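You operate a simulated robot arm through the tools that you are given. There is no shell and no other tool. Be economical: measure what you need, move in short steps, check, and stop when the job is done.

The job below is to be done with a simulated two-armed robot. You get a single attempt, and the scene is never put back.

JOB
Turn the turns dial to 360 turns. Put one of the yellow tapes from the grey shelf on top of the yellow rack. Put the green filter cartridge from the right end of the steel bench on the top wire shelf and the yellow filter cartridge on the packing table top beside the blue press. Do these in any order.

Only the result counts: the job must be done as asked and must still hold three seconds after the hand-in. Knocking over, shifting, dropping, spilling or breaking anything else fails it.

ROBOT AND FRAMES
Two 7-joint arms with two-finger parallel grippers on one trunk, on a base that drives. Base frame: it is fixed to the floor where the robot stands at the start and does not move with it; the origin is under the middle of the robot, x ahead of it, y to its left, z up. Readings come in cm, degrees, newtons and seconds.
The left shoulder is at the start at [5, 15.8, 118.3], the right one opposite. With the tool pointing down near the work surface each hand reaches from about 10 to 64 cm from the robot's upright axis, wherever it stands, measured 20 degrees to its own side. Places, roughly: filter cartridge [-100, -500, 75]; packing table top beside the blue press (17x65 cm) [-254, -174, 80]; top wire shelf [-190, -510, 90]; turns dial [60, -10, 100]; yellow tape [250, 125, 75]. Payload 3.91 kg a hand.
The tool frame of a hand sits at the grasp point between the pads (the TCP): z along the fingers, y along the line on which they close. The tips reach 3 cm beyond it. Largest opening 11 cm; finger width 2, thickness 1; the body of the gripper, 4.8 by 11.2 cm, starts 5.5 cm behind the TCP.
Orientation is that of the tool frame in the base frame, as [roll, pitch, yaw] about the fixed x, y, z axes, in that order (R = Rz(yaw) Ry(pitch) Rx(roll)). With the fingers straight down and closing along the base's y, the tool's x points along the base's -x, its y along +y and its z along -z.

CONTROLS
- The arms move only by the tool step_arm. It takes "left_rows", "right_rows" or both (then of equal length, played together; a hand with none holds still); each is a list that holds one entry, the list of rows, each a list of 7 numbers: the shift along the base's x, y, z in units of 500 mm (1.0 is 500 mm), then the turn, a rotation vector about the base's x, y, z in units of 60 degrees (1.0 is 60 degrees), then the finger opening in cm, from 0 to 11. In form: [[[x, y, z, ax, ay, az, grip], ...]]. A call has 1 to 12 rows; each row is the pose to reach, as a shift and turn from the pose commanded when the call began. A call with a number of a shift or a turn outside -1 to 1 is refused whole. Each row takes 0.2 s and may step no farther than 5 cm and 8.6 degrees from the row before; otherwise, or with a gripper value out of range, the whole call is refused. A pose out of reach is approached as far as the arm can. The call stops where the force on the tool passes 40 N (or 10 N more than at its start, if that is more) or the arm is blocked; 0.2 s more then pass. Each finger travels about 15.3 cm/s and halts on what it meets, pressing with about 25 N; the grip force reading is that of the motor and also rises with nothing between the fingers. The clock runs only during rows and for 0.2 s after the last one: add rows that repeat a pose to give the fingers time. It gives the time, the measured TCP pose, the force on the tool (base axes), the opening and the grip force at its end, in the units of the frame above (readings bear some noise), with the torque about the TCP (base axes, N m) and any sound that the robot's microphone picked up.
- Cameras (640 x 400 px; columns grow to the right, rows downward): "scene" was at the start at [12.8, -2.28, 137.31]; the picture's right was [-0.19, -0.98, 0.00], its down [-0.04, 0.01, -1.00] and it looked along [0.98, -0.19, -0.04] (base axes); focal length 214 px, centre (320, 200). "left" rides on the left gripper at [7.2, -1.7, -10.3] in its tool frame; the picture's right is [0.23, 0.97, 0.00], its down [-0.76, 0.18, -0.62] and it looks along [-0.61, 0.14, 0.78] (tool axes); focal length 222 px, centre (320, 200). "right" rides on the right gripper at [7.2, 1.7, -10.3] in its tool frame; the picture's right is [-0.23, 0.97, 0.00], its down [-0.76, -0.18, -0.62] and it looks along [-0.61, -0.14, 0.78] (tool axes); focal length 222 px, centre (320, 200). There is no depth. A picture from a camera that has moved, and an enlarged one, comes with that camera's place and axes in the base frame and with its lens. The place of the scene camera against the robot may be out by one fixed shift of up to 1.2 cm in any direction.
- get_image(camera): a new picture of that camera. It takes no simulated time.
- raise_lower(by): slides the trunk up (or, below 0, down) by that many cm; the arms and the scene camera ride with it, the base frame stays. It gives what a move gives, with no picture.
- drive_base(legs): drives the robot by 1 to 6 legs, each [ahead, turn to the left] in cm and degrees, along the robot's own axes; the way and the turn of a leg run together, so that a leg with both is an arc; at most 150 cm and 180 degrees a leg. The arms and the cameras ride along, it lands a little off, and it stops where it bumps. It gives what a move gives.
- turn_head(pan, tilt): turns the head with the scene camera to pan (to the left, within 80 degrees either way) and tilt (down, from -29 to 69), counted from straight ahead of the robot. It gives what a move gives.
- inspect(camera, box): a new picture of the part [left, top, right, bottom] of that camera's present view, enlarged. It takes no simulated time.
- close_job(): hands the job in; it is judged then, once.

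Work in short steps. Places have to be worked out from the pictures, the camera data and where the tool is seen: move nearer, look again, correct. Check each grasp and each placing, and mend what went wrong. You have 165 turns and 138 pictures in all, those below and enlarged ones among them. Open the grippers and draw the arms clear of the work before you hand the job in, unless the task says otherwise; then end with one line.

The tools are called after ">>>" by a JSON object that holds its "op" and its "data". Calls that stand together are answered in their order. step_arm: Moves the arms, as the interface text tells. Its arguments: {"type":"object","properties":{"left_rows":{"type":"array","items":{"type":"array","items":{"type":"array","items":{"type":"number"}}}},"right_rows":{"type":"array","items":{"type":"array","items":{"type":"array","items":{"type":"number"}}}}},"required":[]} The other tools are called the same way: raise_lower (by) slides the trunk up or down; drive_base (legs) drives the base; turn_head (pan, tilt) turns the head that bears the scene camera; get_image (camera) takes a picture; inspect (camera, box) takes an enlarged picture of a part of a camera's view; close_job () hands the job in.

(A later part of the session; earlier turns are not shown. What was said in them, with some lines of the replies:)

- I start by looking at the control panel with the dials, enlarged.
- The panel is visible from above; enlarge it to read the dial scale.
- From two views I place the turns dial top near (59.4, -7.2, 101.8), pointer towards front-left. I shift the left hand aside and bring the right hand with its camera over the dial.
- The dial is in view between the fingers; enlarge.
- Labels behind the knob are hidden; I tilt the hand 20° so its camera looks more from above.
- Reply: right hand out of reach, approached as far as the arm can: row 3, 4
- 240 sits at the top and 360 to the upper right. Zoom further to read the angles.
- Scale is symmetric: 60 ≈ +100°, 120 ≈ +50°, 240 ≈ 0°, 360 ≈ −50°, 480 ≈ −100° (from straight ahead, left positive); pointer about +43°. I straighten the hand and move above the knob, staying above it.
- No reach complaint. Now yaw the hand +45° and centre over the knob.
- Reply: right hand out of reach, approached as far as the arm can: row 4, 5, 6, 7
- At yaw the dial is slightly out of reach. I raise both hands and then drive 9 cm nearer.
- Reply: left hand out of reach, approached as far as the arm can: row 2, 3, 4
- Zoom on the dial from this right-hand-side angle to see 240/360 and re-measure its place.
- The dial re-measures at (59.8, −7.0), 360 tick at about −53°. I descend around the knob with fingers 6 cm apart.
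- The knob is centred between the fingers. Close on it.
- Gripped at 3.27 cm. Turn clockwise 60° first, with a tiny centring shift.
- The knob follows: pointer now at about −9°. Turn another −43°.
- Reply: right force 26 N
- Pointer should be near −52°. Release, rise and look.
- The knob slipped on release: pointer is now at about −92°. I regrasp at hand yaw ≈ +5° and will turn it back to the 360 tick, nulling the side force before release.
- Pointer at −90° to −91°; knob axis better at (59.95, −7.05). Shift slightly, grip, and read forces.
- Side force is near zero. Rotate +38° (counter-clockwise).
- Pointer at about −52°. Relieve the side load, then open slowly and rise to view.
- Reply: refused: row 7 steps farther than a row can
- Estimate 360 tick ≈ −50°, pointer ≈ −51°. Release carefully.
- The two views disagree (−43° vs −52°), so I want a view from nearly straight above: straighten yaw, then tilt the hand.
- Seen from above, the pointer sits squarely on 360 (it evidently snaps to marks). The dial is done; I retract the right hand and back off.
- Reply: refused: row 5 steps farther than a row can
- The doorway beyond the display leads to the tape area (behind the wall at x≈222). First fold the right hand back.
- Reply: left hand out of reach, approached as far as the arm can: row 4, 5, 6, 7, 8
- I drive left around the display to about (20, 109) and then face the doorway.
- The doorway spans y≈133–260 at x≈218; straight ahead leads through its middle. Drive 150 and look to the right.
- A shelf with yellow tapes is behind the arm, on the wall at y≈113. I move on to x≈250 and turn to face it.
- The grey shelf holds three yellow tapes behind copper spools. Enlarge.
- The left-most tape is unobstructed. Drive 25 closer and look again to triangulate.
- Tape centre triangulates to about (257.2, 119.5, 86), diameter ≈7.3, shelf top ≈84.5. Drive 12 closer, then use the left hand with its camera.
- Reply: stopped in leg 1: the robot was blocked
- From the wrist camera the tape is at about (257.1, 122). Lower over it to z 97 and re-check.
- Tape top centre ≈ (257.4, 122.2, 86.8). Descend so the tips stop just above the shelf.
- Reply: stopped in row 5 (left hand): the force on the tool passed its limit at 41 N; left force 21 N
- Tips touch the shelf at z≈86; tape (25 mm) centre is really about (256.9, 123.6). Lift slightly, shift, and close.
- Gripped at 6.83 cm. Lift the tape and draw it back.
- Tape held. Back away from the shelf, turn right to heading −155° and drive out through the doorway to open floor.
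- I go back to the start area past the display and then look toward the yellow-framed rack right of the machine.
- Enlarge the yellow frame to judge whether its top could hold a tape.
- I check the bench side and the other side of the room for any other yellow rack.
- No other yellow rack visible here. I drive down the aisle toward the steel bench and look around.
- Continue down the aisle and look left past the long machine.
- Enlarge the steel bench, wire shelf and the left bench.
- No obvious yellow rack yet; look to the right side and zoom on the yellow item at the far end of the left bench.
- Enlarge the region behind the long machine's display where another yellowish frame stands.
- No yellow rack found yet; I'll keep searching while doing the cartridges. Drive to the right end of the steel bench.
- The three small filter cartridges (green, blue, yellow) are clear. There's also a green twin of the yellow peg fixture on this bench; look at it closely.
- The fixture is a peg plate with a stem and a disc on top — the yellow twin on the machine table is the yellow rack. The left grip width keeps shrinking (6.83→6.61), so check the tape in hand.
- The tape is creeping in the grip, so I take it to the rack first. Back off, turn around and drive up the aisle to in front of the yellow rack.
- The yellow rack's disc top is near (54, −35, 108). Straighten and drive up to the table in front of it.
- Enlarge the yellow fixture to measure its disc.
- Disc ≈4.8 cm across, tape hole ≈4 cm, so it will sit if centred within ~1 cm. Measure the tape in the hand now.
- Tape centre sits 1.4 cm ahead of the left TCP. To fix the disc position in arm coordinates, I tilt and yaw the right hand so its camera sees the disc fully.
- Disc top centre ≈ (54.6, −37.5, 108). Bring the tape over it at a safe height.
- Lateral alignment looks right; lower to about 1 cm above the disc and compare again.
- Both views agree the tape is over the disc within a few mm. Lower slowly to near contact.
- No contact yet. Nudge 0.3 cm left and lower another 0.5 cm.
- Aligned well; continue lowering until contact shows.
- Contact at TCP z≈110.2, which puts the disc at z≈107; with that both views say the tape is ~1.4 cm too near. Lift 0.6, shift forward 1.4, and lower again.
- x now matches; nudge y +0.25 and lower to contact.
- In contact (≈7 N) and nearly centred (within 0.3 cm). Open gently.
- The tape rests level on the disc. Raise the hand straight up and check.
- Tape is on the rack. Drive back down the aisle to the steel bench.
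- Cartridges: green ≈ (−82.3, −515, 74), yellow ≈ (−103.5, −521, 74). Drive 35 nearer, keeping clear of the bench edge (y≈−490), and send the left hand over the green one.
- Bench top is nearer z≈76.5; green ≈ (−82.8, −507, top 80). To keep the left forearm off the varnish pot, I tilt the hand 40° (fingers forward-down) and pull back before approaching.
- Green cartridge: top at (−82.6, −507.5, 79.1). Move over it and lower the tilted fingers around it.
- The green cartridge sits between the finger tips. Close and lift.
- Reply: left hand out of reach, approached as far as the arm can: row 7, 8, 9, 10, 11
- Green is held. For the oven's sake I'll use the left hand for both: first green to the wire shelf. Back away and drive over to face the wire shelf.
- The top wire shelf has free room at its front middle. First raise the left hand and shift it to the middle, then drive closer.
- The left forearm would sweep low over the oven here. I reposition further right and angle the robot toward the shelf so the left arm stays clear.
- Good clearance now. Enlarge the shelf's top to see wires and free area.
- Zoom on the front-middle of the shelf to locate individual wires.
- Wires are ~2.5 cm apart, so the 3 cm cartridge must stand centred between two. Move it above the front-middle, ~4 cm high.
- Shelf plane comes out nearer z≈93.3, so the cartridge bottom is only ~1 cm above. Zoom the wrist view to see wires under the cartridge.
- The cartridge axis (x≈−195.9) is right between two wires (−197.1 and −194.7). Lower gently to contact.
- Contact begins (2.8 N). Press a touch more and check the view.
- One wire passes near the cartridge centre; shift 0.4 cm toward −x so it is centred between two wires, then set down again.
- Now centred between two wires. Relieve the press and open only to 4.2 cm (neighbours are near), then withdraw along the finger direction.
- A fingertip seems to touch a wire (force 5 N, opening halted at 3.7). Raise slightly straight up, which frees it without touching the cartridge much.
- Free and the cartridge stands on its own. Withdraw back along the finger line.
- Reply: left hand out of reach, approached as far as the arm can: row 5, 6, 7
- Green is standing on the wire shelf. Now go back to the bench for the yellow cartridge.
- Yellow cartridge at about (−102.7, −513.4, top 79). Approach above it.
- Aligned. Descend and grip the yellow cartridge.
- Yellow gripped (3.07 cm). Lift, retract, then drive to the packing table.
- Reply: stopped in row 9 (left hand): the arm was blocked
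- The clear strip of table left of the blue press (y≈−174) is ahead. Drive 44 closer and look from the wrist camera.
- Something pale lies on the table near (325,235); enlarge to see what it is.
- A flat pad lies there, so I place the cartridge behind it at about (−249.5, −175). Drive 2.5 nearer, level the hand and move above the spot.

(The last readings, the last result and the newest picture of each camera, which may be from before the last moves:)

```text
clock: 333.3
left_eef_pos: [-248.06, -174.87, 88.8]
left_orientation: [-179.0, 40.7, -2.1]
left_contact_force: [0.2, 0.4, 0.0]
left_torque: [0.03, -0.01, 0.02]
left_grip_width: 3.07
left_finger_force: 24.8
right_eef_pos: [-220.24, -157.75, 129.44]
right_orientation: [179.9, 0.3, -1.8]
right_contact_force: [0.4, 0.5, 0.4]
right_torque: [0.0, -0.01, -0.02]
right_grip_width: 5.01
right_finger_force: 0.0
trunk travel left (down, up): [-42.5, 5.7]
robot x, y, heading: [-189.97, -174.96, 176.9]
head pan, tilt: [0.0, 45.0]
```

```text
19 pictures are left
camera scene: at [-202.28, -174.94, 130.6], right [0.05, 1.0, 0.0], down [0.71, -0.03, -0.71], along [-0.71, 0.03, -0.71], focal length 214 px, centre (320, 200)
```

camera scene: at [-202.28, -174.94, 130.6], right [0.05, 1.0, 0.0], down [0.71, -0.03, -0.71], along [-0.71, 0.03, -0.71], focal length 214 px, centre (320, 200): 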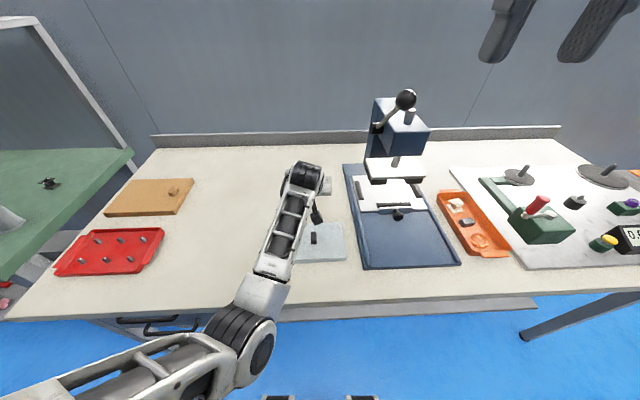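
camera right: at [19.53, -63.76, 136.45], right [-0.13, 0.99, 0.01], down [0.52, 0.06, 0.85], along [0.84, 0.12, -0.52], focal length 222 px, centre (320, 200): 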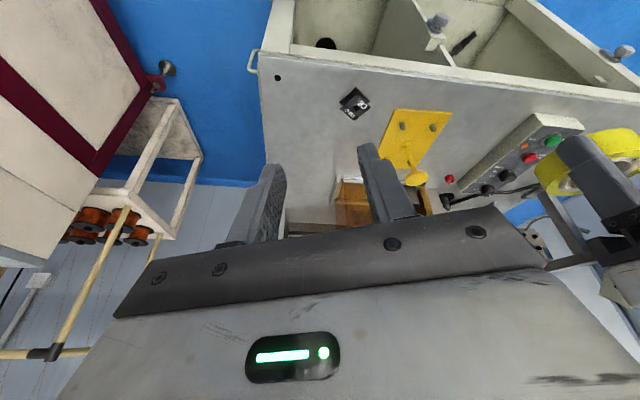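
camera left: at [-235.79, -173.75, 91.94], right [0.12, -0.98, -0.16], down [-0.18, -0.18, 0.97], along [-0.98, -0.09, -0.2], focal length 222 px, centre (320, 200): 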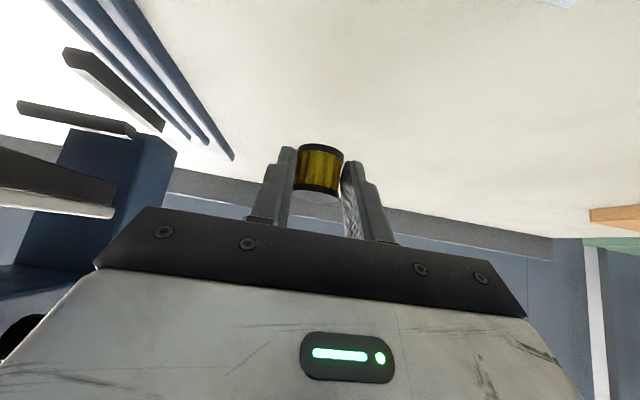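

Clear spot beneath. Lower toward the table.

>>> {"op": "step_arm", "data": {"left_rows": [[[0, 0, -0.04, 0, 0, 0, 2.2], [0, 0, -0.07, 0, 0, 0, 2.2], [0, 0, -0.08, 0, 0, 0, 2.2], [0, 0, -0.088, 0, 0, 0, 2.2], [0, 0, -0.088, 0, 0, 0, 2.2]]]}}

>>> {"op": "get_image", "data": {"camera": "left"}}

```text
clock: 334.5
left_eef_pos: [-248.71, -174.81, 85.14]
left_orientation: [-179.0, 41.5, -2.1]
left_contact_force: [-0.4, -0.5, -0.4]
left_torque: [0.0, -0.02, 0.05]
left_grip_width: 3.09
left_finger_force: 25.3
right_eef_pos: [-220.31, -157.66, 129.44]
right_orientation: [179.9, 0.3, -2.1]
right_contact_force: [0.6, 0.4, -0.1]
right_torque: [0.02, 0.04, 0.01]
right_grip_width: 5.03
right_finger_force: 0.1
trunk travel left (down, up): [-42.5, 5.7]
robot x, y, heading: [-189.83, -174.56, 177.3]
head pan, tilt: [0.0, 45.0]
```

```text
18 pictures are left
camera left: at [-236.34, -173.8, 88.14], right [0.12, -0.98, -0.16], down [-0.17, -0.18, 0.97], along [-0.98, -0.09, -0.19], focal length 222 px, centre (320, 200)
```

left: 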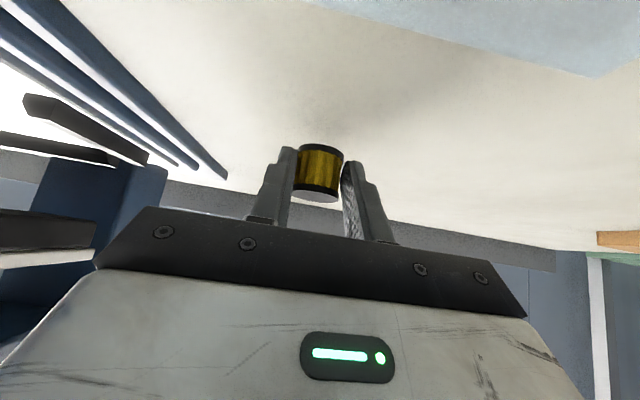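

The hand deviated slightly (0.7 cm, 0.8°), so check that the forearm is not touching the table edge.

>>> {"op": "inspect", "data": {"camera": "scene", "box": [150, 150, 370, 390]}}

```text
1.67 times, centred on (260, 270) of scene
camera zoom: at [-202.29, -174.94, 130.6], right [0.05, 1.0, 0.0], down [0.71, -0.03, -0.71], along [-0.71, 0.03, -0.71], focal length 358 px, centre (420, 83)
```

zoom: 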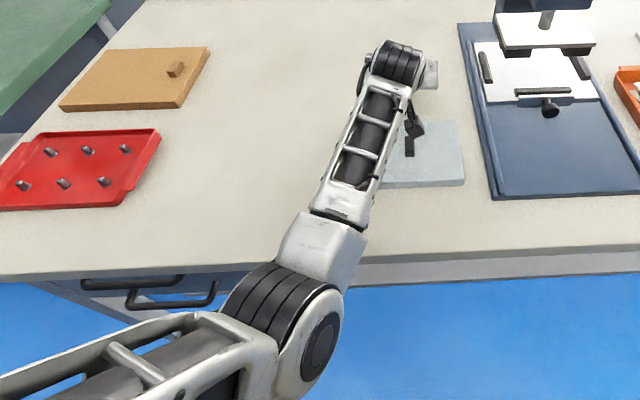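

The forearm/elbow is right at the table's front edge. Lift the hand, raise the trunk 5.5 cm so the elbow rides higher, then lower again.

>>> {"op": "step_arm", "data": {"left_rows": [[[0, 0, 0.04, 0, 0, 0, 2.2], [0, 0, 0.08, 0, 0, 0, 2.2], [0, 0, 0.08, 0, 0, 0, 2.2]]]}}

>>> {"op": "raise_lower", "data": {"by": 5.5}}

```text
clock: 335.3
left_eef_pos: [-248.07, -174.86, 88.32]
left_orientation: [-178.8, 40.6, -2.1]
left_contact_force: [-0.2, 0.2, -0.3]
left_torque: [0.0, -0.01, 0.01]
left_grip_width: 3.06
left_finger_force: 25.7
right_eef_pos: [-220.26, -157.67, 129.4]
right_orientation: [180.0, 0.3, -2.1]
right_contact_force: [0.1, 0.6, -0.1]
right_torque: [-0.07, -0.02, -0.03]
right_grip_width: 5.01
right_finger_force: 0.0
trunk travel left (down, up): [-42.5, 5.7]
robot x, y, heading: [-190.13, -174.56, 177.2]
head pan, tilt: [0.0, 45.0]
```

```text
clock: 336.3
left_eef_pos: [-248.12, -174.95, 93.95]
left_orientation: [-178.9, 40.7, -2.1]
left_contact_force: [-0.5, -0.2, 0.1]
left_torque: [-0.03, -0.02, 0.0]
left_grip_width: 3.08
left_finger_force: 25.0
right_eef_pos: [-220.32, -157.77, 134.91]
right_orientation: [180.0, 0.3, -2.0]
right_contact_force: [0.8, -0.7, -0.2]
right_torque: [-0.01, -0.02, 0.02]
right_grip_width: 5.0
right_finger_force: 0.1
trunk travel left (down, up): [-48.0, 0.2]
robot x, y, heading: [-189.71, -174.87, 177.4]
head pan, tilt: [0.0, 45.0]
```

Now lower again to z≈84.6 and see whether the pose tracks.

>>> {"op": "step_arm", "data": {"left_rows": [[[0, 0, -0.05, 0, 0, 0, 2.2], [0, 0, -0.1, 0, 0, 0, 2.2], [0, 0, -0.15, 0, 0, 0, 2.2], [0, 0, -0.175, 0, 0, 0, 2.2], [0, 0, -0.187, 0, 0, 0, 2.2], [0, 0, -0.187, 0, 0, 0, 2.2]]]}}

>>> {"op": "inspect", "data": {"camera": "left", "box": [240, 100, 400, 220]}}

```text
clock: 337.9
left_eef_pos: [-249.53, -174.11, 87.1]
left_orientation: [-178.0, 43.1, -1.8]
left_contact_force: [0.5, -0.7, 0.7]
left_torque: [0.0, 0.01, -0.01]
left_grip_width: 3.08
left_finger_force: 25.2
right_eef_pos: [-220.28, -157.62, 134.85]
right_orientation: [179.9, 0.3, -1.9]
right_contact_force: [0.1, 0.3, 0.4]
right_torque: [-0.02, 0.0, 0.0]
right_grip_width: 5.0
right_finger_force: 0.0
trunk travel left (down, up): [-48.0, 0.2]
robot x, y, heading: [-190.02, -175.17, 177.3]
head pan, tilt: [0.0, 45.0]
stopped in row 6 (left hand): the arm was blocked; the commanded pose is now the measured one
```

```text
3.33 times, centred on (320, 160) of left
camera zoom: at [-237.11, -173.26, 89.59], right [0.11, -0.98, -0.18], down [-0.14, -0.2, 0.97], along [-0.98, -0.08, -0.16], focal length 740 px, centre (320, 333)
```

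zoom: 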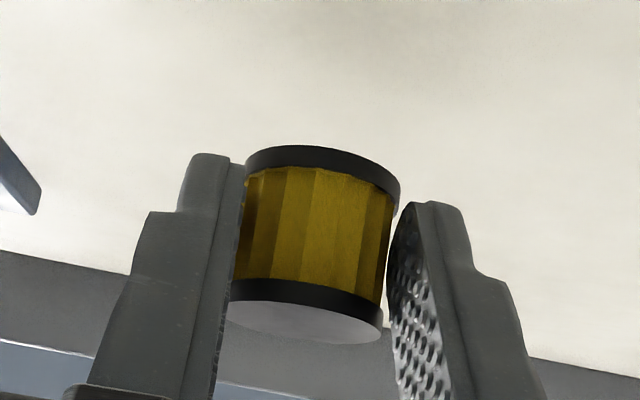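

Blocked again — the elbow is too close to the table edge. I lift, back the base off 8 cm so the arm stretches straighter, then extend to the same spot.

>>> {"op": "step_arm", "data": {"left_rows": [[[0.01, -0.008, 0.04, 0, -0.02, 0, 2.2], [0.02, -0.016, 0.08, 0, -0.04, 0, 2.2], [0.029, -0.016, 0.12, 0, -0.04, 0, 2.2], [0.029, -0.016, 0.12, 0, -0.04, 0, 2.2]]]}}

>>> {"op": "drive_base", "data": {"legs": [[-8, 0]]}}

>>> {"op": "step_arm", "data": {"left_rows": [[[-0.06, 0, 0, 0, 0, 0, 2.2], [-0.12, 0, 0, 0, 0, 0, 2.2], [-0.18, 0, 0, 0, 0, 0, 2.2], [-0.18, 0, -0.04, 0, 0, 0, 2.2], [-0.18, 0, -0.08, 0, 0, 0, 2.2], [-0.18, 0, -0.08, 0, 0, 0, 2.2]]]}}

```text
clock: 338.9
left_eef_pos: [-248.49, -175.2, 93.49]
left_orientation: [-178.2, 41.4, -1.9]
left_contact_force: [-0.3, -0.2, 0.1]
left_torque: [-0.01, 0.06, -0.01]
left_grip_width: 3.06
left_finger_force: 25.4
right_eef_pos: [-220.21, -157.48, 134.86]
right_orientation: [180.0, 0.3, -1.9]
right_contact_force: [0.7, -1.0, -0.3]
right_torque: [-0.03, -0.01, 0.05]
right_grip_width: 4.99
right_finger_force: 0.0
trunk travel left (down, up): [-48.0, 0.2]
robot x, y, heading: [-190.01, -175.12, 177.3]
head pan, tilt: [0.0, 45.0]
```

```text
clock: 339.9
left_eef_pos: [-240.44, -175.39, 93.6]
left_orientation: [-178.0, 41.3, -1.8]
left_contact_force: [-0.2, 0.2, 0.0]
left_torque: [-0.01, 0.01, 0.0]
left_grip_width: 3.07
left_finger_force: 24.8
right_eef_pos: [-212.25, -158.0, 134.93]
right_orientation: [179.9, 0.2, -2.1]
right_contact_force: [0.8, 0.1, -0.3]
right_torque: [-0.01, 0.0, 0.0]
right_grip_width: 4.99
right_finger_force: 0.1
trunk travel left (down, up): [-48.0, 0.2]
robot x, y, heading: [-182.0, -175.36, 177.4]
head pan, tilt: [0.0, 45.0]
```

```text
clock: 341.3
left_eef_pos: [-249.56, -175.42, 89.52]
left_orientation: [-178.0, 41.3, -1.8]
left_contact_force: [0.0, 0.2, -0.5]
left_torque: [-0.01, 0.0, 0.0]
left_grip_width: 3.1
left_finger_force: 25.2
right_eef_pos: [-212.37, -158.01, 134.92]
right_orientation: [179.8, 0.2, -2.1]
right_contact_force: [0.6, 0.0, 0.0]
right_torque: [0.02, 0.02, 0.01]
right_grip_width: 5.03
right_finger_force: 0.1
trunk travel left (down, up): [-48.0, 0.2]
robot x, y, heading: [-182.29, -175.15, 177.5]
head pan, tilt: [0.0, 45.0]
```

Tracking well now (67 cm reach). Lower in small steps.

>>> {"op": "step_arm", "data": {"left_rows": [[[0, 0, -0.04, 0, 0, 0, 2.2], [0, 0, -0.08, 0, 0, 0, 2.2], [0, 0, -0.09, 0, 0, 0, 2.2], [0, 0, -0.1, 0, 0, 0, 2.2], [0, 0, -0.1, 0, 0, 0, 2.2]]]}}

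>>> {"op": "get_image", "data": {"camera": "scene"}}

```text
clock: 342.5
left_eef_pos: [-249.46, -175.41, 84.73]
left_orientation: [-178.0, 41.3, -1.8]
left_contact_force: [-0.2, -0.4, 0.1]
left_torque: [0.0, -0.02, -0.03]
left_grip_width: 3.06
left_finger_force: 24.8
right_eef_pos: [-212.33, -158.02, 134.8]
right_orientation: [179.9, 0.2, -2.0]
right_contact_force: [-0.1, 0.1, 0.0]
right_torque: [0.03, 0.01, 0.01]
right_grip_width: 4.99
right_finger_force: 0.1
trunk travel left (down, up): [-48.0, 0.2]
robot x, y, heading: [-182.22, -175.1, 177.2]
head pan, tilt: [0.0, 45.0]
```

```text
15 pictures are left
camera scene: at [-194.4, -175.31, 136.1], right [0.05, 1.0, 0.0], down [0.71, -0.03, -0.71], along [-0.71, 0.03, -0.71], focal length 214 px, centre (320, 200)
```

scene: 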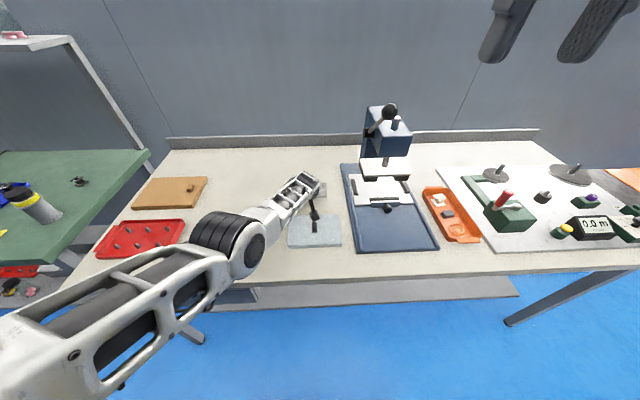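

Pose tracks well. Continue down by small steps, watching force.

>>> {"op": "step_arm", "data": {"left_rows": [[[0, 0, -0.006, 0, 0, 0, 2.2], [0, 0, -0.012, 0, 0, 0, 2.2], [0, 0, -0.012, 0, 0, 0, 2.2]]]}}

>>> {"op": "inspect", "data": {"camera": "left", "box": [240, 100, 400, 220]}}

```text
clock: 343.3
left_eef_pos: [-249.32, -175.62, 84.04]
left_orientation: [-178.1, 41.3, -1.8]
left_contact_force: [0.8, -0.1, -0.8]
left_torque: [0.01, 0.0, -0.03]
left_grip_width: 3.05
left_finger_force: 25.7
left hand out of reach, approached as far as the arm can: row 2, 3
right_eef_pos: [-212.25, -158.06, 134.82]
right_orientation: [179.9, 0.4, -2.1]
right_contact_force: [0.4, 0.0, 0.7]
right_torque: [0.0, 0.0, -0.01]
right_grip_width: 5.0
right_finger_force: 0.1
trunk travel left (down, up): [-48.0, 0.2]
robot x, y, heading: [-181.98, -175.42, 177.7]
head pan, tilt: [0.0, 45.0]
```

```text
3.33 times, centred on (320, 160) of left
camera zoom: at [-236.98, -174.77, 86.99], right [0.12, -0.98, -0.18], down [-0.17, -0.19, 0.97], along [-0.98, -0.08, -0.19], focal length 740 px, centre (320, 333)
```

zoom: 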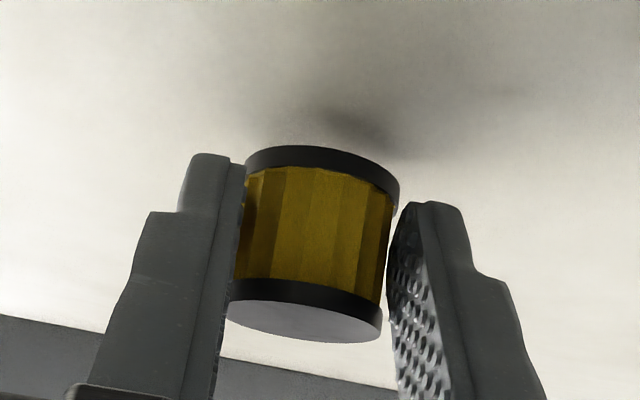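

Reach limit, but the shadow shows only ~1–2 cm left; lower by sliding the trunk down 1 cm.

>>> {"op": "raise_lower", "data": {"by": -1.0}}

>>> {"op": "inspect", "data": {"camera": "left", "box": [240, 100, 400, 220]}}

```text
clock: 343.9
left_eef_pos: [-249.43, -175.69, 83.11]
left_orientation: [-178.0, 41.4, -1.8]
left_contact_force: [-0.8, 0.0, 2.3]
left_torque: [-0.03, 0.05, 0.02]
left_grip_width: 3.06
left_finger_force: 25.5
right_eef_pos: [-212.36, -158.0, 133.88]
right_orientation: [179.9, 0.3, -2.1]
right_contact_force: [-0.1, -0.1, 0.9]
right_torque: [0.0, 0.0, -0.01]
right_grip_width: 5.05
right_finger_force: 0.1
trunk travel left (down, up): [-47.0, 1.2]
robot x, y, heading: [-181.92, -175.04, 177.4]
head pan, tilt: [0.0, 45.0]
```

```text
3.33 times, centred on (320, 160) of left
camera zoom: at [-237.03, -174.77, 86.08], right [0.12, -0.98, -0.18], down [-0.17, -0.19, 0.97], along [-0.98, -0.08, -0.19], focal length 740 px, centre (320, 333)
```

zoom: 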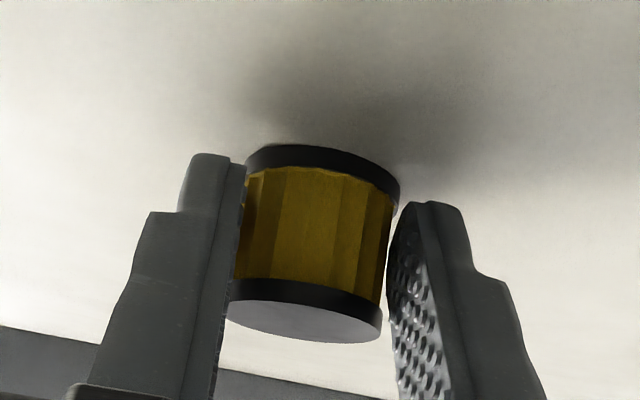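

Contact (2.3 N). Settle 0.2 cm more and open.

>>> {"op": "raise_lower", "data": {"by": -0.2}}

>>> {"op": "step_arm", "data": {"left_rows": [[[0, 0, 0, 0, 0, 0, 2.8], [0, 0, 0, 0, 0, 0, 3.4], [0, 0, 0, 0, 0, 0, 4.5], [0, 0, 0, 0, 0, 0, 5.5], [0, 0, 0, 0, 0, 0, 5.5]]]}}

>>> {"op": "inspect", "data": {"camera": "left", "box": [240, 100, 400, 220]}}

```text
clock: 344.4
left_eef_pos: [-249.26, -175.73, 83.07]
left_orientation: [-178.0, 41.6, -1.8]
left_contact_force: [0.3, -0.4, 11.6]
left_torque: [-0.12, 0.2, 0.04]
left_grip_width: 3.07
left_finger_force: 24.9
right_eef_pos: [-212.22, -158.01, 133.76]
right_orientation: [179.8, 0.4, -2.2]
right_contact_force: [0.7, -1.4, -0.3]
right_torque: [-0.01, -0.02, 0.01]
right_grip_width: 4.99
right_finger_force: 0.0
trunk travel left (down, up): [-46.8, 1.4]
robot x, y, heading: [-182.09, -175.21, 177.4]
head pan, tilt: [0.0, 45.0]
```

```text
clock: 345.6
left_eef_pos: [-249.2, -175.49, 83.05]
left_orientation: [-177.9, 41.4, -1.8]
left_contact_force: [6.0, 11.0, 15.0]
left_torque: [-0.05, 0.06, -0.03]
left_grip_width: 4.91
left_finger_force: 0.1
right_eef_pos: [-212.18, -157.9, 133.69]
right_orientation: [179.8, 0.4, -2.1]
right_contact_force: [0.6, 0.4, -0.6]
right_torque: [0.01, 0.01, -0.02]
right_grip_width: 5.02
right_finger_force: 0.1
trunk travel left (down, up): [-46.8, 1.4]
robot x, y, heading: [-181.85, -175.24, 177.4]
head pan, tilt: [0.0, 45.0]
```

```text
3.33 times, centred on (320, 160) of left
camera zoom: at [-236.84, -174.6, 85.96], right [0.12, -0.98, -0.18], down [-0.17, -0.19, 0.97], along [-0.98, -0.08, -0.19], focal length 740 px, centre (320, 333)
```

zoom: 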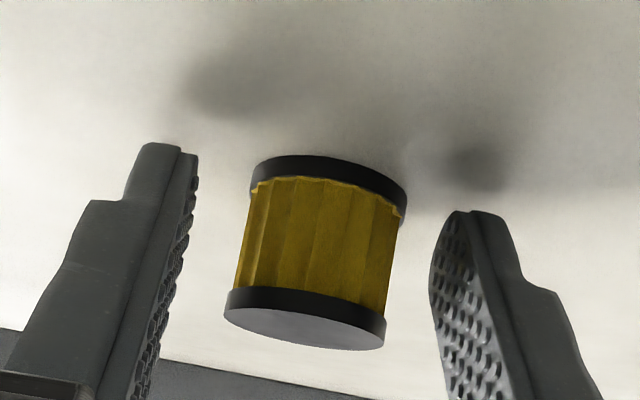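

Released and standing; a fingertip rests on the table. Raise the trunk 1.2 cm, then withdraw back and up.

>>> {"op": "raise_lower", "data": {"by": 1.2}}

>>> {"op": "step_arm", "data": {"left_rows": [[[0.03, 0, 0.04, 0, 0, 0, 5.5], [0.07, 0, 0.09, 0, 0, 0, 5.5], [0.12, 0, 0.15, 0, 0, 0, 5.5], [0.17, 0, 0.21, 0, 0, 0, 5.5], [0.22, 0, 0.27, 0, 0, 0, 5.5], [0.26, 0, 0.33, 0, 0, 0, 5.5], [0.26, 0, 0.33, 0, 0, 0, 5.5]]]}}

>>> {"op": "get_image", "data": {"camera": "left"}}

```text
clock: 346.2
left_eef_pos: [-249.13, -175.84, 83.9]
left_orientation: [-178.2, 41.0, -1.8]
left_contact_force: [-0.1, -0.6, -0.3]
left_torque: [-0.03, 0.02, 0.0]
left_grip_width: 5.47
left_finger_force: 0.1
right_eef_pos: [-212.43, -157.9, 135.02]
right_orientation: [179.9, 0.3, -2.0]
right_contact_force: [-0.1, 0.5, -0.2]
right_torque: [0.01, 0.04, -0.02]
right_grip_width: 4.99
right_finger_force: 0.1
trunk travel left (down, up): [-48.0, 0.2]
robot x, y, heading: [-181.96, -175.78, 177.4]
head pan, tilt: [0.0, 45.0]
```

```text
clock: 347.8
left_eef_pos: [-251.57, -169.63, 97.11]
left_orientation: [-178.0, 41.2, -1.8]
left_contact_force: [1.0, 0.2, 0.2]
left_torque: [-0.01, 0.0, 0.0]
left_grip_width: 5.48
left_finger_force: 0.1
left hand out of reach, approached as far as the arm can: row 1, 2, 3, 4, 5, 6, 7
right_eef_pos: [-212.41, -157.96, 134.8]
right_orientation: [179.8, 0.3, -2.1]
right_contact_force: [0.3, -0.4, 0.1]
right_torque: [0.01, -0.01, 0.04]
right_grip_width: 5.02
right_finger_force: 0.1
trunk travel left (down, up): [-48.0, 0.2]
robot x, y, heading: [-181.8, -174.99, 177.2]
head pan, tilt: [0.0, 45.0]
```

```text
11 pictures are left
camera left: at [-239.15, -168.73, 100.18], right [0.12, -0.98, -0.18], down [-0.17, -0.19, 0.97], along [-0.98, -0.08, -0.19], focal length 222 px, centre (320, 200)
```

left: 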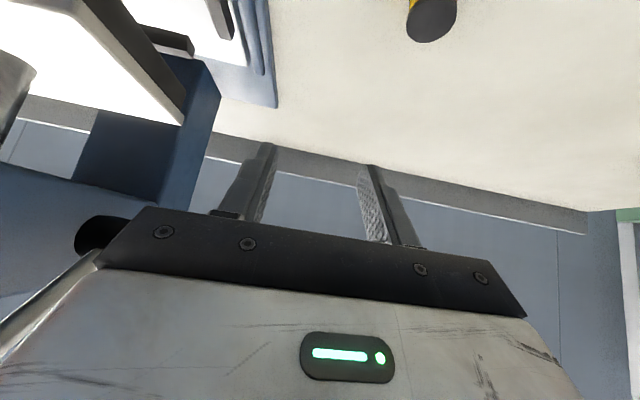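

The cartridge stands at about (−251, −175.5) on the table. The arm is at its limits, so I just drive the base straight back to clear the table (hand is 10 cm above everything).

>>> {"op": "drive_base", "data": {"legs": [[-45, 0]]}}

>>> {"op": "turn_head", "data": {"pan": 10, "tilt": 28}}

>>> {"op": "get_image", "data": {"camera": "scene"}}

```text
clock: 350.6
left_eef_pos: [-205.83, -171.89, 97.19]
left_orientation: [-178.0, 41.4, -1.9]
left_contact_force: [0.1, -0.2, -1.1]
left_torque: [0.01, 0.02, 0.0]
left_grip_width: 5.52
left_finger_force: 0.0
right_eef_pos: [-166.68, -160.3, 134.89]
right_orientation: [179.9, 0.2, -2.1]
right_contact_force: [-0.4, -0.7, 0.4]
right_torque: [0.02, 0.0, 0.0]
right_grip_width: 5.03
right_finger_force: 0.2
trunk travel left (down, up): [-48.0, 0.2]
robot x, y, heading: [-136.39, -177.42, 177.2]
head pan, tilt: [0.0, 45.0]
```

```text
clock: 351.4
left_eef_pos: [-205.9, -171.82, 97.17]
left_orientation: [-178.0, 41.3, -1.9]
left_contact_force: [0.1, -0.3, -0.2]
left_torque: [0.03, 0.0, 0.01]
left_grip_width: 5.52
left_finger_force: 0.0
right_eef_pos: [-166.74, -160.24, 134.76]
right_orientation: [179.9, 0.3, -2.2]
right_contact_force: [-0.4, 0.2, 0.7]
right_torque: [0.01, 0.0, 0.02]
right_grip_width: 5.01
right_finger_force: 0.1
trunk travel left (down, up): [-48.0, 0.2]
robot x, y, heading: [-136.75, -177.45, 177.3]
head pan, tilt: [10.0, 28.0]
```

```text
10 pictures are left
camera scene: at [-149.71, -179.09, 138.68], right [-0.12, 0.99, 0.0], down [0.47, 0.06, -0.88], along [-0.88, -0.11, -0.47], focal length 214 px, centre (320, 200)
```

scene: 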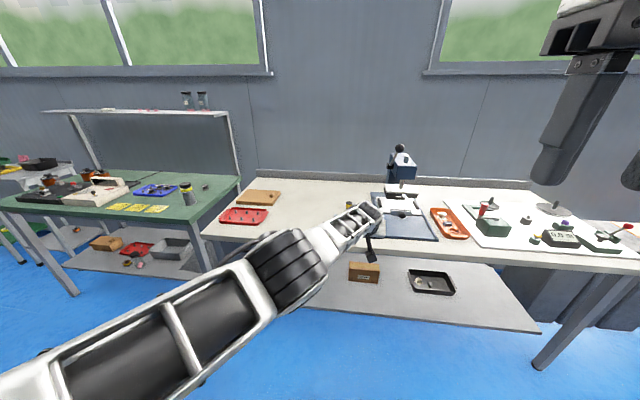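

>>> {"op": "inspect", "data": {"camera": "scene", "box": [210, 170, 450, 270]}}

```text
2.67 times, centred on (330, 220) of scene
camera zoom: at [-149.71, -179.09, 138.68], right [-0.12, 0.99, 0.0], down [0.47, 0.06, -0.88], along [-0.88, -0.11, -0.47], focal length 572 px, centre (293, 147)
```

zoom: 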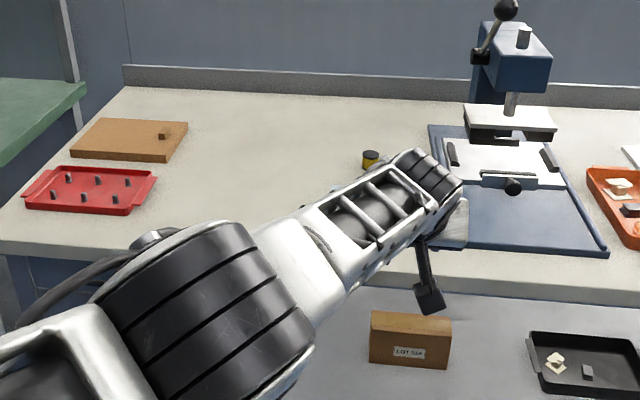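

Yellow stands upright between the board and the press mat. Open both grippers, back off a bit more, and take a last look.

>>> {"op": "step_arm", "data": {"left_rows": [[[0, 0, 0, 0, 0, 0, 8], [0, 0, 0, 0, 0, 0, 10], [0, 0, 0, 0, 0, 0, 10]]], "right_rows": [[[0, 0, 0, 0, 0, 0, 8], [0, 0, 0, 0, 0, 0, 10], [0, 0, 0, 0, 0, 0, 10]]]}}

>>> {"op": "drive_base", "data": {"legs": [[-25, 0], [0, 25]]}}

>>> {"op": "turn_head", "data": {"pan": -22, "tilt": 20}}

>>> {"op": "inspect", "data": {"camera": "scene", "box": [220, 140, 460, 290]}}

```text
clock: 352.2
left_eef_pos: [-205.75, -171.64, 97.1]
left_orientation: [-177.9, 41.2, -1.9]
left_contact_force: [1.0, -0.5, 0.8]
left_torque: [0.0, -0.03, 0.0]
left_grip_width: 10.04
left_finger_force: 0.0
right_eef_pos: [-166.56, -160.19, 134.89]
right_orientation: [179.8, 0.3, -2.1]
right_contact_force: [0.6, -0.1, 0.7]
right_torque: [0.01, 0.03, -0.02]
right_grip_width: 10.01
right_finger_force: 0.0
trunk travel left (down, up): [-48.0, 0.2]
robot x, y, heading: [-136.62, -177.48, 177.1]
head pan, tilt: [10.0, 28.0]
```

```text
clock: 354.6
left_eef_pos: [-181.02, -178.24, 97.11]
left_orientation: [-178.0, 41.1, 2.3]
left_contact_force: [0.1, 0.4, -0.2]
left_torque: [0.02, 0.04, -0.01]
left_grip_width: 10.02
left_finger_force: 0.1
right_eef_pos: [-142.71, -163.9, 134.91]
right_orientation: [179.8, 0.2, 2.0]
right_contact_force: [0.1, -0.3, 0.1]
right_torque: [0.01, -0.04, -0.01]
right_grip_width: 9.99
right_finger_force: 0.0
trunk travel left (down, up): [-48.0, 0.2]
robot x, y, heading: [-111.07, -178.53, -178.5]
head pan, tilt: [10.0, 28.0]
stopped in leg 2: the robot was blocked; the commanded pose is now the measured one
```

```text
clock: 355.5
left_eef_pos: [-180.94, -178.27, 97.18]
left_orientation: [-178.1, 41.2, 2.2]
left_contact_force: [1.0, 0.0, 0.5]
left_torque: [0.02, -0.03, 0.0]
left_grip_width: 9.99
left_finger_force: 0.1
right_eef_pos: [-142.78, -163.8, 134.8]
right_orientation: [179.9, 0.3, 2.1]
right_contact_force: [-1.1, -0.4, 0.0]
right_torque: [0.0, 0.02, -0.01]
right_grip_width: 10.01
right_finger_force: 0.1
trunk travel left (down, up): [-48.0, 0.2]
robot x, y, heading: [-111.24, -178.8, -178.8]
head pan, tilt: [-22.0, 20.0]
```

```text
2.67 times, centred on (340, 215) of scene
camera zoom: at [-124.17, -176.21, 139.97], right [0.35, 0.94, 0.0], down [0.32, -0.12, -0.94], along [-0.88, 0.33, -0.34], focal length 572 px, centre (267, 160)
```

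zoom: 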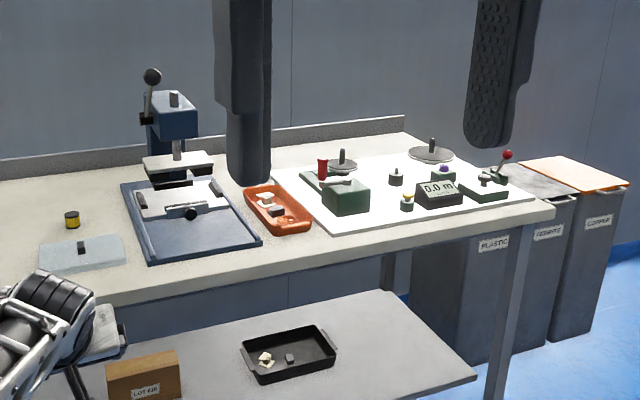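

The table is as it should be, pad and press untouched. The turn was blocked though; look at what is beside the robot.

>>> {"op": "turn_head", "data": {"pan": 75, "tilt": 40}}

>>> {"op": "get_image", "data": {"camera": "scene"}}

>>> {"op": "turn_head", "data": {"pan": -78, "tilt": 35}}

>>> {"op": "get_image", "data": {"camera": "scene"}}

```text
clock: 357.3
left_eef_pos: [-180.93, -178.26, 97.15]
left_orientation: [-178.2, 41.1, 2.2]
left_contact_force: [0.6, 0.7, 0.2]
left_torque: [0.03, 0.02, 0.01]
left_grip_width: 9.99
left_finger_force: 0.0
right_eef_pos: [-142.81, -163.83, 134.83]
right_orientation: [180.0, 0.3, 2.1]
right_contact_force: [0.5, 0.1, 0.5]
right_torque: [0.02, -0.01, 0.0]
right_grip_width: 10.0
right_finger_force: 0.1
trunk travel left (down, up): [-48.0, 0.2]
robot x, y, heading: [-111.51, -178.94, -178.6]
head pan, tilt: [75.0, 40.0]
```

```text
7 pictures are left
camera scene: at [-117.49, -187.76, 136.83], right [-0.97, 0.24, 0.0], down [0.15, 0.62, -0.77], along [-0.18, -0.74, -0.64], focal length 214 px, centre (320, 200)
```

scene: 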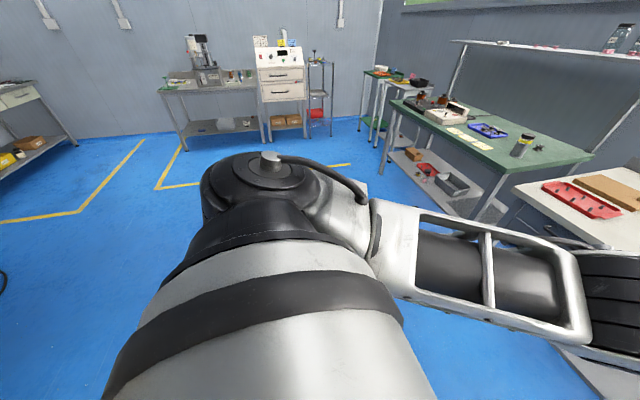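

```text
clock: 359.6
left_eef_pos: [-181.03, -178.09, 97.11]
left_orientation: [-178.0, 41.2, 2.3]
left_contact_force: [1.3, -0.4, -0.1]
left_torque: [0.01, -0.02, -0.02]
left_grip_width: 9.99
left_finger_force: 0.0
right_eef_pos: [-142.7, -163.79, 134.91]
right_orientation: [179.9, 0.3, 2.1]
right_contact_force: [-0.1, 0.3, 0.0]
right_torque: [0.01, 0.02, 0.01]
right_grip_width: 9.99
right_finger_force: 0.1
trunk travel left (down, up): [-48.0, 0.2]
robot x, y, heading: [-111.5, -178.9, -178.7]
head pan, tilt: [-78.0, 35.0]
```

```text
6 pictures are left
camera scene: at [-117.49, -170.94, 137.59], right [0.97, 0.23, 0.0], down [0.13, -0.56, -0.82], along [-0.19, 0.8, -0.57], focal length 214 px, centre (320, 200)
```

scene: 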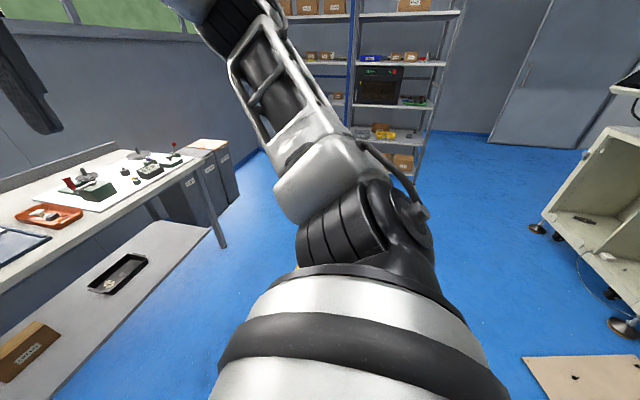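

Nothing stands near the robot and nothing has moved. Last check: the green cartridge on the wire shelf, seen from here.

>>> {"op": "turn_head", "data": {"pan": 75, "tilt": 20}}

>>> {"op": "inspect", "data": {"camera": "scene", "box": [290, 95, 350, 155]}}

```text
clock: 362.0
left_eef_pos: [-180.94, -178.22, 97.11]
left_orientation: [-178.1, 41.2, 2.3]
left_contact_force: [1.0, 0.1, 0.6]
left_torque: [-0.01, -0.04, 0.01]
left_grip_width: 9.98
left_finger_force: 0.1
right_eef_pos: [-142.77, -163.88, 134.9]
right_orientation: [179.9, 0.4, 2.0]
right_contact_force: [-0.1, 0.7, -0.4]
right_torque: [0.03, -0.01, -0.02]
right_grip_width: 10.0
right_finger_force: 0.1
trunk travel left (down, up): [-48.0, 0.2]
robot x, y, heading: [-111.2, -178.84, -178.9]
head pan, tilt: [75.0, 20.0]
```

```text
6.67 times, centred on (320, 125) of scene
camera zoom: at [-117.68, -188.55, 139.97], right [-0.97, 0.24, 0.0], down [0.08, 0.33, -0.94], along [-0.22, -0.91, -0.34], focal length 1430 px, centre (320, 700)
```

zoom: 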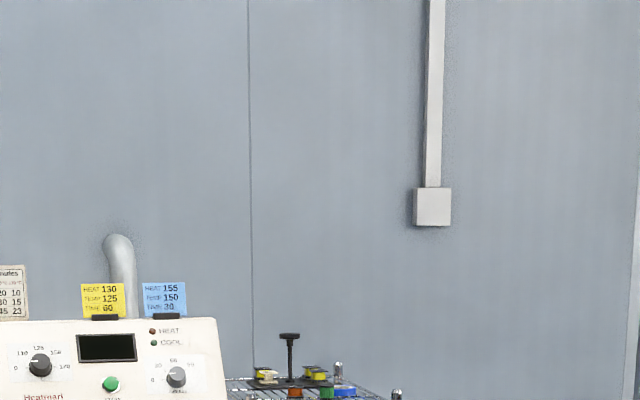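

The green cartridge is still on the wire shelf beside the coil and the blue tape. Everything is in place, the arms are clear and the grippers are open, so I hand in.

>>> {"op": "close_job", "data": {}}

```text
The job is handed in.
```

The job is handed in: the turns dial is on 360, a yellow tape is on top of the yellow rack, the green cartridge is on the top wire shelf, and the yellow one is on the packing table beside the blue press.
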